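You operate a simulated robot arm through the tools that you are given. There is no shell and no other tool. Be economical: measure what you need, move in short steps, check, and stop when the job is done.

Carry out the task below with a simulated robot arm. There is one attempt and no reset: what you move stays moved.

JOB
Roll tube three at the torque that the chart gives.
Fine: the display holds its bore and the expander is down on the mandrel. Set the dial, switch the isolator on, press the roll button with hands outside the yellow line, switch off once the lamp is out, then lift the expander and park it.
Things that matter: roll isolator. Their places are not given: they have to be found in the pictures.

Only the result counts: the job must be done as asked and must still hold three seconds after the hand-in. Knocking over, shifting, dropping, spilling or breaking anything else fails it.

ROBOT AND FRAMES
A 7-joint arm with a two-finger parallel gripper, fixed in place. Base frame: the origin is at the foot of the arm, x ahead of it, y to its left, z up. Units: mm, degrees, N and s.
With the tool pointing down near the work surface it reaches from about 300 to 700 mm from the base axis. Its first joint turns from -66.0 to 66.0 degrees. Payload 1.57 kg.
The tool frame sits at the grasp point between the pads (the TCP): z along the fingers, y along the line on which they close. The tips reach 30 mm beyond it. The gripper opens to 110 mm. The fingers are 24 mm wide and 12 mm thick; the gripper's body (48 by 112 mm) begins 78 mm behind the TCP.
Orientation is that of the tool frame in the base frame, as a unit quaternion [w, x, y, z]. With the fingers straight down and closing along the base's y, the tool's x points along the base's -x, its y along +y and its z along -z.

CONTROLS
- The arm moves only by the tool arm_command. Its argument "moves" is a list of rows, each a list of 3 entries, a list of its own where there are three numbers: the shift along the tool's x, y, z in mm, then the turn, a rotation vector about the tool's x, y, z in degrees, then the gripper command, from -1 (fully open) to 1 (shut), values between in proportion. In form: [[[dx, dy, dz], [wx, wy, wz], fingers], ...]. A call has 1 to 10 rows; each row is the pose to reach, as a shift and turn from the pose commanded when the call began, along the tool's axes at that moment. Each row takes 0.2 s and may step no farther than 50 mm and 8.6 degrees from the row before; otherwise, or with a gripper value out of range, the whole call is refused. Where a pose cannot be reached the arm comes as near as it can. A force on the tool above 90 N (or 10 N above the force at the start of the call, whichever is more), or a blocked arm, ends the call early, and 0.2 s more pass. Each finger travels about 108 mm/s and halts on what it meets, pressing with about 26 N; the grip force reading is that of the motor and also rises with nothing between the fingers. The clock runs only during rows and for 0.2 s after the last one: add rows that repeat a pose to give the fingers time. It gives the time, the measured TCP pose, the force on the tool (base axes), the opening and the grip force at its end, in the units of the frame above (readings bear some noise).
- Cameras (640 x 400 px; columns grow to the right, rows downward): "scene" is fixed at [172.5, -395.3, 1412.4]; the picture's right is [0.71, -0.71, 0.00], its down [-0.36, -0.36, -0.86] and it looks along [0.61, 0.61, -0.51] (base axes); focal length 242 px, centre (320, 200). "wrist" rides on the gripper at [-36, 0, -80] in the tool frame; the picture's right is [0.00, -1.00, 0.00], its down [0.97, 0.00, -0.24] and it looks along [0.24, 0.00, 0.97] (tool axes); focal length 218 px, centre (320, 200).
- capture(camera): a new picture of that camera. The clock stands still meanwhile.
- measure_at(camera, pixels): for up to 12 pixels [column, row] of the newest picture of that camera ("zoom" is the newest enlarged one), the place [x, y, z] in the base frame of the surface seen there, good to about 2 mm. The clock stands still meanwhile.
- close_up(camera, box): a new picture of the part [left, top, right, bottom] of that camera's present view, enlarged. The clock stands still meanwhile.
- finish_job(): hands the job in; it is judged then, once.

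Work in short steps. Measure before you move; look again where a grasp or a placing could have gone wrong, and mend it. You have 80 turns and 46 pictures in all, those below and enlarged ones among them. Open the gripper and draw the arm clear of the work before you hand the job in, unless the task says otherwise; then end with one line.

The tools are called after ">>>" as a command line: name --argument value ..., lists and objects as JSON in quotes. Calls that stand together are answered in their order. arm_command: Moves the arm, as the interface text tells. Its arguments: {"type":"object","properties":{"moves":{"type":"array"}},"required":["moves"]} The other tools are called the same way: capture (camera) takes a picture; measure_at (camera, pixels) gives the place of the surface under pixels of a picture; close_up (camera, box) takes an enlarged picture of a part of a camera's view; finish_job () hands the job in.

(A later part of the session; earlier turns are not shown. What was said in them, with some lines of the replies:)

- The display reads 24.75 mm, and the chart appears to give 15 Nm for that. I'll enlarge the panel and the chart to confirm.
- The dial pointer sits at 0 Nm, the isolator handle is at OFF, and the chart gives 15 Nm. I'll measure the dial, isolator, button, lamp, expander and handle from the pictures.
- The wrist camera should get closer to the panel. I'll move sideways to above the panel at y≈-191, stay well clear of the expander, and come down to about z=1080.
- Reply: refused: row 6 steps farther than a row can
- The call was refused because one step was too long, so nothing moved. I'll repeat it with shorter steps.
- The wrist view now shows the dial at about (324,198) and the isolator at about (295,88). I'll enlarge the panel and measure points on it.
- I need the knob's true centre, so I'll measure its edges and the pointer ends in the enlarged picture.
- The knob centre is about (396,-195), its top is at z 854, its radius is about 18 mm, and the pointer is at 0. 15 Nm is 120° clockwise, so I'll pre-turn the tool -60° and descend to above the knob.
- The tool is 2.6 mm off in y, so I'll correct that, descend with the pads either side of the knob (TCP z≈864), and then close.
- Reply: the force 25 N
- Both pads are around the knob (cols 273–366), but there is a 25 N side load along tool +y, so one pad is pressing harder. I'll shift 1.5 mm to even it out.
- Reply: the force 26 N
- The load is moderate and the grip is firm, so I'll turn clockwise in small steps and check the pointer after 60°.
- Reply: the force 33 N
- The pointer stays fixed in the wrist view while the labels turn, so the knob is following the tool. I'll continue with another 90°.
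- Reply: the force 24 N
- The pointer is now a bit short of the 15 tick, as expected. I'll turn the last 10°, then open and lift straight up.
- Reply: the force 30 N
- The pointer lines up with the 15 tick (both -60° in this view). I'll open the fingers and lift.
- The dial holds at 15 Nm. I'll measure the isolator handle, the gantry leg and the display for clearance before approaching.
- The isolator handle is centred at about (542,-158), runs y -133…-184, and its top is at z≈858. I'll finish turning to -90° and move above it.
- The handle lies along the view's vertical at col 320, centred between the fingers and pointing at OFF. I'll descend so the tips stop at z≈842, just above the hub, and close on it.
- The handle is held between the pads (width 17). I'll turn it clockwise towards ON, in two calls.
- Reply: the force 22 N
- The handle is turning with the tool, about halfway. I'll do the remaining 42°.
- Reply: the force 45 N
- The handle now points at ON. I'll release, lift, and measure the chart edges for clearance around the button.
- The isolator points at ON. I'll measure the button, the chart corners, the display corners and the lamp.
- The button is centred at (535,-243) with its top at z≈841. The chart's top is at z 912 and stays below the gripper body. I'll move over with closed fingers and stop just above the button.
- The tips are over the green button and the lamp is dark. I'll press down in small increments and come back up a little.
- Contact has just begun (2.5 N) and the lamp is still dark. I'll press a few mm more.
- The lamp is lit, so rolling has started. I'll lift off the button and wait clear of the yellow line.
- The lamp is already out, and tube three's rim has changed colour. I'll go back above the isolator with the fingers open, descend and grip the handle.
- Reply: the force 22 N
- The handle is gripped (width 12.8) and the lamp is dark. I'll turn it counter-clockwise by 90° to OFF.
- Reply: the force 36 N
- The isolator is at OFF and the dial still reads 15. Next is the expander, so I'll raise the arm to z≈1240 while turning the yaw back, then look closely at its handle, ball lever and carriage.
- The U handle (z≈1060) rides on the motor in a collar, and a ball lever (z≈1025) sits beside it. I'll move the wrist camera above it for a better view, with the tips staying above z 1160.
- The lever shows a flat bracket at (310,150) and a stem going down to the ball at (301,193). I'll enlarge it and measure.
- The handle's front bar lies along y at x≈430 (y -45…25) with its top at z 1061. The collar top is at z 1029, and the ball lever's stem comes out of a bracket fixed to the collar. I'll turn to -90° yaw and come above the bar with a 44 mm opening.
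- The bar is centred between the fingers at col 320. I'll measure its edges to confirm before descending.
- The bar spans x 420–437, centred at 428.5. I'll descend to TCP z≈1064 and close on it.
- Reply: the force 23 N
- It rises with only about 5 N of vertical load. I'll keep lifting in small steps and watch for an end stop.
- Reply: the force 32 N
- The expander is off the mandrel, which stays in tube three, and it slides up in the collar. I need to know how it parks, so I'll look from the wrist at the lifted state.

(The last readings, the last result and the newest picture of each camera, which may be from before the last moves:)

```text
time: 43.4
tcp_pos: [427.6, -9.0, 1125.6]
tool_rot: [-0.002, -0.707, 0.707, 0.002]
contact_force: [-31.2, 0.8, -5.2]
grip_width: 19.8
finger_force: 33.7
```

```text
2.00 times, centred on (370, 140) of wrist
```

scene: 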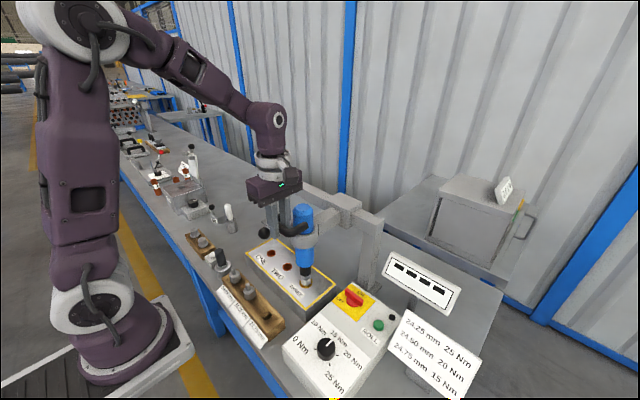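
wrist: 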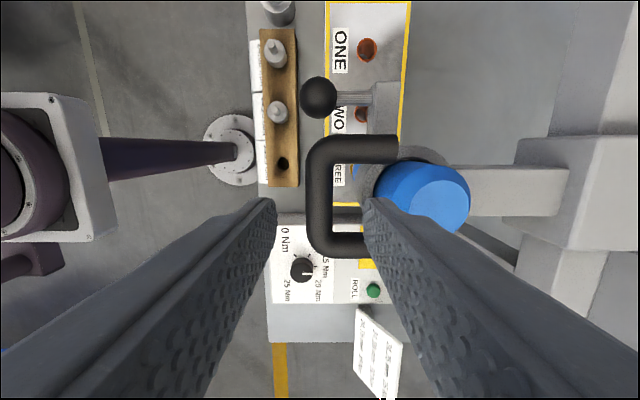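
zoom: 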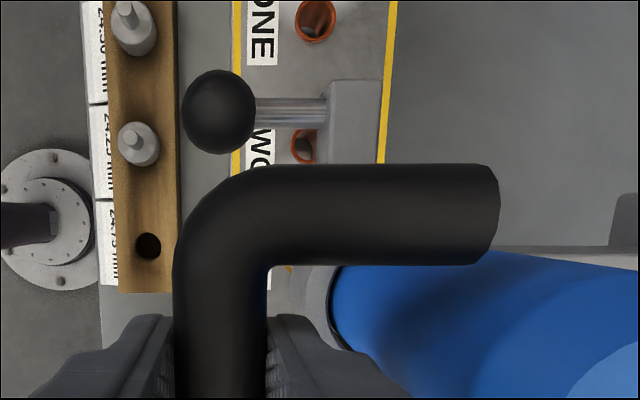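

The lever stem enters a block on the collar, and nothing has latched yet. I'll keep lifting gently to find an upper stop or catch.

>>> arm_command --moves '[[[0, 0, -5], [0, 0, 0], 1], [[0, 0, -10], [0, 0, 0], 1], [[0, 0, -14], [0, 0, 0], 1]]'

>>> measure_at --camera "wrist" --pixels '[[320, 180]]'

```text
time: 44.2
tcp_pos: [428.6, -10.4, 1136.7]
tool_rot: [0.001, 0.707, -0.707, -0.002]
contact_force: [-24.8, -0.4, -23.8]
grip_width: 19.9
finger_force: 33.4
```

```text
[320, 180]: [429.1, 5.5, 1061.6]
```

The vertical load jumped to -24 N, so the top stop is near +75 mm. I'll ease down a few mm to check whether anything holds it there.

>>> arm_command --moves '[[[0, 0, 2], [0, 0, 0], 1], [[0, 0, 4], [0, 0, 0], 1], [[0, 0, 4], [0, 0, 0], 1]]'

>>> arm_command --moves '[[[0, 0, 3], [0, 0, 0], 1], [[0, 0, 6], [0, 0, 0], 1], [[0, 0, 6], [0, 0, 0], 1]]'

```text
time: 45.0
tcp_pos: [427.9, -10.3, 1134.7]
tool_rot: [0.0, -0.707, 0.707, 0.0]
contact_force: [-24.3, 0.4, 5.4]
grip_width: 19.8
finger_force: 33.6
```

```text
time: 45.8
tcp_pos: [428.8, -8.9, 1127.8]
tool_rot: [0.001, 0.707, -0.707, -0.001]
contact_force: [-26.9, -1.8, 4.1]
grip_width: 19.8
finger_force: 33.9
```

The load is about -5 N going up and +5 N going down, so the expander is balanced by friction and should stay where I leave it. I'll raise it to the top stop again and open the fingers gradually.

>>> arm_command --moves '[[[0, 0, -5], [0, 0, 0], 1], [[0, 0, -8.5], [0, 0, 0], 1], [[0, 0, -8.5], [0, 0, 0], 1]]'

>>> arm_command --moves '[[[0, 0, 0], [0, 0, 0], 0.6], [[0, 0, 0], [0, 0, 0], 0.55], [[0, 0, 0], [0, 0, 0], 0.5]]'

>>> capture --camera "wrist"

>>> measure_at --camera "wrist" --pixels '[[320, 180], [320, 150], [340, 145], [312, 98], [390, 160]]'

```text
time: 46.6
tcp_pos: [428.2, -9.9, 1137.3]
tool_rot: [-0.001, -0.707, 0.707, 0.001]
contact_force: [-25.0, -1.8, -4.7]
grip_width: 19.6
finger_force: 33.5
```

```text
time: 47.4
tcp_pos: [431.3, -10.2, 1136.7]
tool_rot: [0.001, -0.707, 0.707, -0.001]
contact_force: [0.4, -0.8, 0.4]
grip_width: 27.4
finger_force: 0.2
```

```text
6 pictures are left
```

wrist: 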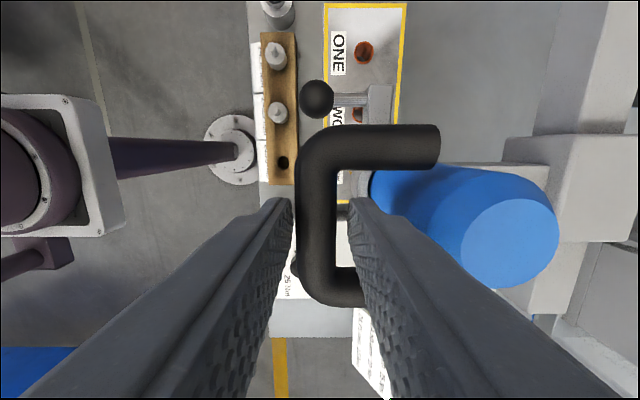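

```text
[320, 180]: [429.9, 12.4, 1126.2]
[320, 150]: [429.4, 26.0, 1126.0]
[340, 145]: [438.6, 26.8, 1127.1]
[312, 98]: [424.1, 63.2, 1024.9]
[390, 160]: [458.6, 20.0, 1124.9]
```

The expander stays up by itself: the handle top is at z≈1126, lifted 65 mm to its stop. To see whether the carriage also slides along the rail, I'll grip the bar again and nudge it 4 mm in y while reading the force.

>>> arm_command --moves '[[[0, 2, 8], [0, 0, 0], 0.5], [[0, 2, 8], [0, 0, 0], 1], [[0, 2, 8], [0, 0, 0], 1], [[0, 2, 8], [0, 0, 0], 1]]'

>>> arm_command --moves '[[[-2, 0, 0], [0, 0, 0], 1], [[-4, 0, 0], [0, 0, 0], 1], [[-4, 0, 0], [0, 0, 0], 1]]'

```text
time: 48.4
tcp_pos: [428.5, -11.3, 1129.6]
tool_rot: [0.0, 0.707, -0.707, 0.001]
contact_force: [11.8, -0.9, 4.7]
grip_width: 19.9
finger_force: 33.0
```

```text
time: 49.2
tcp_pos: [429.0, -6.9, 1129.1]
tool_rot: [0.0, -0.707, 0.707, -0.001]
contact_force: [23.4, -5.5, 1.0]
grip_width: 19.5
finger_force: 33.7
```

The handle moved 4.4 mm in y with only about 5 N, so it is free to slide along the rail or to turn. I'll move it another 10 mm and look.

>>> arm_command --moves '[[[-3, 0, 0], [0, 0, 0], 1], [[-6, 0, 0], [0, 0, 0], 1], [[-9, 0, 0], [0, 0, 0], 1], [[-12, 0, 0], [0, 0, 0], 1]]'

>>> capture --camera "wrist"

>>> measure_at --camera "wrist" --pixels '[[316, 98], [380, 95], [400, 145], [340, 145], [430, 150], [500, 240], [520, 150], [580, 140], [355, 98]]'

```text
time: 50.2
tcp_pos: [428.7, 4.0, 1130.1]
tool_rot: [0.001, 0.707, -0.707, -0.001]
contact_force: [12.7, -1.1, -4.5]
grip_width: 19.7
finger_force: 33.7
```

```text
5 pictures are left
```

wrist: 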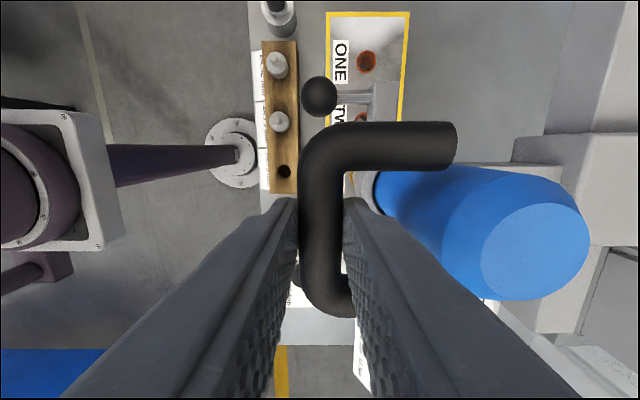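

```text
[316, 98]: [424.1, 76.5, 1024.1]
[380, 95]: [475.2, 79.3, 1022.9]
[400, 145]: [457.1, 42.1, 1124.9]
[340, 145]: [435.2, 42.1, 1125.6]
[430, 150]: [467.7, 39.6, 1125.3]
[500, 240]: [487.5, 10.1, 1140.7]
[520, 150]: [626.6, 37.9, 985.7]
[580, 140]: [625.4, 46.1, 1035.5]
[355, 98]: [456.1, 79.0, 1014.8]
```

The ball also moved, from y 63 to 77, so the whole carriage slides freely on the rail. I'll look at the rail for a parking spot.

>>> close_up --camera "scene" --box '[225, 150, 405, 310]'

>>> measure_at --camera "zoom" --pixels '[[140, 60], [145, 120], [200, 85], [300, 110], [470, 190], [520, 220], [400, 160], [210, 260], [260, 300], [430, 320], [160, 240], [105, 195]]'

```text
2.50 times, centred on (315, 230) of scene
```

zoom: 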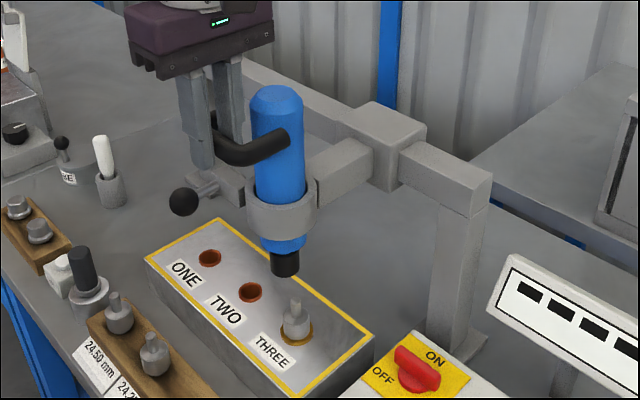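

```text
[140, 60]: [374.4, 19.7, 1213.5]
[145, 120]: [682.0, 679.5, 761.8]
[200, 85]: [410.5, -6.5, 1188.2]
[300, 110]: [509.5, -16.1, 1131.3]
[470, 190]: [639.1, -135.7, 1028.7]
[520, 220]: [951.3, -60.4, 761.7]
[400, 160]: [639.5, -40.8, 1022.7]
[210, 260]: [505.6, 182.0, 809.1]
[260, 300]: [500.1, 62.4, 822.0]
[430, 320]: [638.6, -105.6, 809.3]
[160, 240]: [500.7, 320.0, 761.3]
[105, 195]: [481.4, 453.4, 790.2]
```

The rail runs on to about y=+340, past tube ONE and the yellow line, so the parking end is to the left, with nothing tall in the way. I'll slide the lifted expander towards +y in steps, watching the force.

>>> arm_command --moves '[[[-15, 0, 0], [0, 0, 0], 1], [[-30, 0, 0], [0, 0, 0], 1], [[-45, 0, 0], [0, 0, 0], 1], [[-60, 0, 0], [0, 0, 0], 1], [[-75, 0, 0], [0, 0, 0], 1], [[-90, 0, 0], [0, 0, 0], 1], [[-105, 0, 0], [0, 0, 0], 1], [[-120, 0, 0], [0, 0, 0], 1], [[-135, 0, 0], [0, 0, 0], 1], [[-150, 0, 0], [0, 0, 0], 1]]'

```text
time: 52.4
tcp_pos: [427.0, 158.8, 1129.2]
tool_rot: [-0.002, 0.707, -0.707, 0.001]
contact_force: [25.6, -0.2, 3.4]
grip_width: 19.8
finger_force: 33.8
```

>>> arm_command --moves '[[[-10, 0, 0], [0, 0, 0], 1], [[-20, 0, 0], [0, 0, 0], 1], [[-30, 0, 0], [0, 0, 0], 1], [[-40, 0, 0], [0, 0, 0], 1], [[-50, 0, 0], [0, 0, 0], 1], [[-60, 0, 0], [0, 0, 0], 1], [[-70, 0, 0], [0, 0, 0], 1]]'

>>> capture --camera "scene"

```text
time: 54.0
tcp_pos: [427.0, 228.0, 1129.7]
tool_rot: [0.0, 0.707, -0.707, -0.001]
contact_force: [18.5, -1.5, -5.2]
grip_width: 19.9
finger_force: 33.5
```

```text
3 pictures are left
```

scene: 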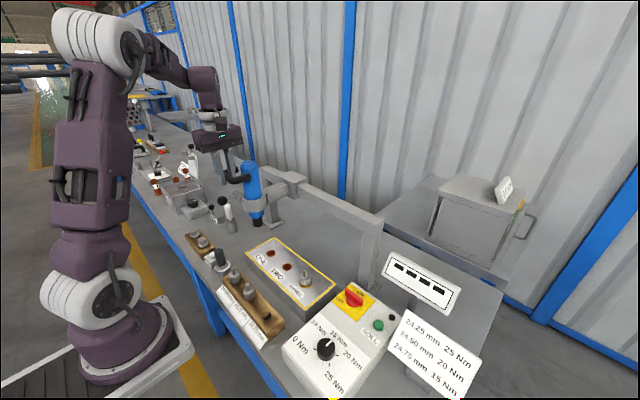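

The carriage is now left of the plate, near the end of the rail. I'll measure the rail end, the carriage, and the objects near the expander.

>>> measure_at --camera "scene" --pixels '[[229, 212], [231, 226], [257, 222], [252, 195], [272, 215], [265, 168], [295, 180], [285, 190], [222, 201], [212, 213], [300, 190], [272, 228]]'

>>> close_up --camera "scene" --box '[190, 140, 320, 250]'

```text
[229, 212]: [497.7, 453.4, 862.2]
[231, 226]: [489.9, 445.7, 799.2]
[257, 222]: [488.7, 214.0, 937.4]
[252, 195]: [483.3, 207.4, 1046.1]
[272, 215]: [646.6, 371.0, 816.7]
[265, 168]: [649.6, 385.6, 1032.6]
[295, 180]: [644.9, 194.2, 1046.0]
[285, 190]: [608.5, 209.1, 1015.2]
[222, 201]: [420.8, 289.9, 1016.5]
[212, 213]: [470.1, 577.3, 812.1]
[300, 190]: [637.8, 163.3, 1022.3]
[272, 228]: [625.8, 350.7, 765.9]
```

```text
3.64 times, centred on (255, 195) of scene
```

zoom: 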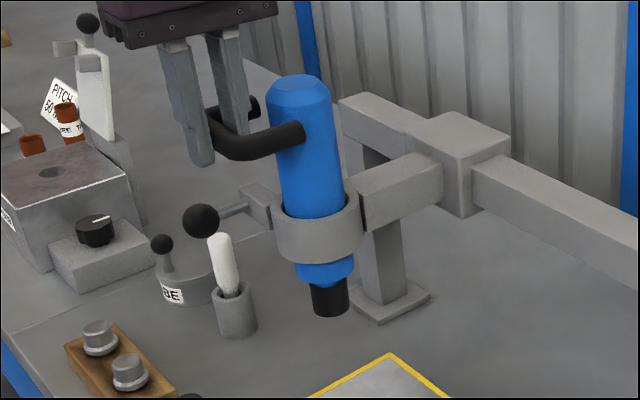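

There is more rail to the left: the rail end is at y≈390 and the carriage at ≈220. I'll slide on gently until it meets the end stop.

>>> arm_command --moves '[[[-8, 0, 0], [0, 0, 0], 1], [[-16, 0, 0], [0, 0, 0], 1], [[-24, 0, 0], [0, 0, 0], 1], [[-32, 0, 0], [0, 0, 0], 1], [[-40, 0, 0], [0, 0, 0], 1]]'

```text
time: 55.2
tcp_pos: [427.6, 265.5, 1126.1]
tool_rot: [-0.001, 0.707, -0.707, 0.001]
contact_force: [18.3, -2.2, 5.1]
grip_width: 19.8
finger_force: 33.4
```

>>> arm_command --moves '[[[-8, 0, -2], [0, 0, 0], 1], [[-16, 0, -2], [0, 0, 0], 1], [[-24, 0, -2], [0, 0, 0], 1], [[-32, 0, -2], [0, 0, 0], 1], [[-40, 0, -2], [0, 0, 0], 1]]'

```text
time: 56.4
tcp_pos: [428.1, 293.4, 1129.3]
tool_rot: [-0.011, -0.704, 0.71, -0.007]
contact_force: [-6.7, -84.0, 0.9]
grip_width: 19.8
finger_force: 33.6
```

The end stop is reached at y≈292 (84 N). I'll relax the command so nothing is pushed, then open the fingers gently.

>>> arm_command --moves '[[[5, 0, 0], [0, 0, 0], 1], [[10, 0, 0], [0, 0, 0], 1], [[13, 0, 0], [0, 0, 0], 1], [[13, 0, 0], [0, 0, 0], 1]]'

```text
time: 57.4
tcp_pos: [428.0, 292.9, 1129.0]
tool_rot: [0.002, -0.707, 0.707, 0.0]
contact_force: [14.7, -12.5, -12.9]
grip_width: 19.7
finger_force: 33.2
```

The carriage rests at the stop with only a light load left. I'll open the fingers, back straight up and check.

>>> arm_command --moves '[[[0, 0, 1], [0, 0, 0], 0.6], [[0, 0, 1], [0, 0, 0], 0.5], [[0, 0, 1], [0, 0, 0], 0.2], [[0, 0, -30], [0, 0, 0], 0.2], [[0, 0, -70], [0, 0, 0], 0.2], [[0, 20, -110], [0, 0, 0], 0.2], [[0, 60, -130], [0, 0, 0], 0.2]]'

>>> capture --camera "wrist"

>>> measure_at --camera "wrist" --pixels '[[385, 200], [380, 175], [388, 125], [410, 125], [460, 210], [350, 175], [400, 100]]'

```text
time: 59.0
tcp_pos: [366.4, 290.2, 1262.3]
tool_rot: [0.001, 0.707, -0.707, 0.0]
contact_force: [0.8, 0.6, 0.0]
grip_width: 43.8
finger_force: 0.2
```

```text
1 pictures are left
```

wrist: 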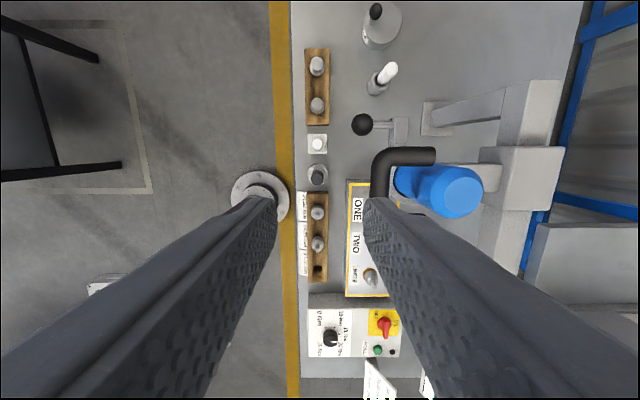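

```text
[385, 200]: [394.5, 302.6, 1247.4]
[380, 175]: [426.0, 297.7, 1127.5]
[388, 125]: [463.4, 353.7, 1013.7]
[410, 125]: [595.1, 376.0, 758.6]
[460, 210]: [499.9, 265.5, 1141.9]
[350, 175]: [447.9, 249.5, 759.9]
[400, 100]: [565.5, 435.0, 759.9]
```

The expander is at the left stop and still lifted (handle z 1127, motor top z 1142). I'll draw the arm further up and back, wait, and take a last look.

>>> arm_command --moves '[[[0, 20, -20], [0, 0, 0], -1], [[0, 40, -40], [0, 0, 0], -1], [[0, 40, -40], [0, 0, 0], -1], [[0, 40, -40], [0, 0, 0], -1], [[0, 40, -40], [0, 0, 0], -1], [[0, 40, -40], [0, 0, 0], -1], [[0, 40, -40], [0, 0, 0], -1], [[0, 40, -40], [0, 0, 0], -1]]'

>>> capture --camera "scene"

>>> measure_at --camera "scene" --pixels '[[238, 168], [242, 170], [354, 297], [326, 344], [306, 282]]'

```text
time: 60.8
tcp_pos: [324.7, 289.8, 1299.0]
tool_rot: [0.0, 0.708, -0.707, 0.001]
contact_force: [-0.3, -0.9, 0.4]
grip_width: 110.2
finger_force: 0.1
```

```text
0 pictures are left
```

scene: 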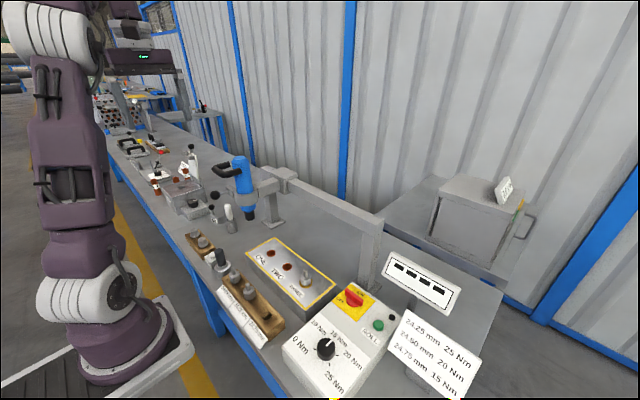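

```text
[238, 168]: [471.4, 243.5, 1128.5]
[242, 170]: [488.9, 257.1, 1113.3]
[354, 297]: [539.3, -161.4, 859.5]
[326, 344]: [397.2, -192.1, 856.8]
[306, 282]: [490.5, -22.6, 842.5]
```

The expander is still lifted and parked at the left end of the rail. The isolator is at OFF, the lamp is out, the dial is at 15 Nm and the arm is clear, so I'm handing in.

>>> finish_job

```text
The job is handed in.
```

Tube three was rolled at 15 Nm, the chart value for 24.75 mm. After the lamp went out I switched the isolator off, lifted the expander and parked it against the left rail stop; no park mark was visible, so that spot is my reading of "park". I left the ball lever on its collar alone.
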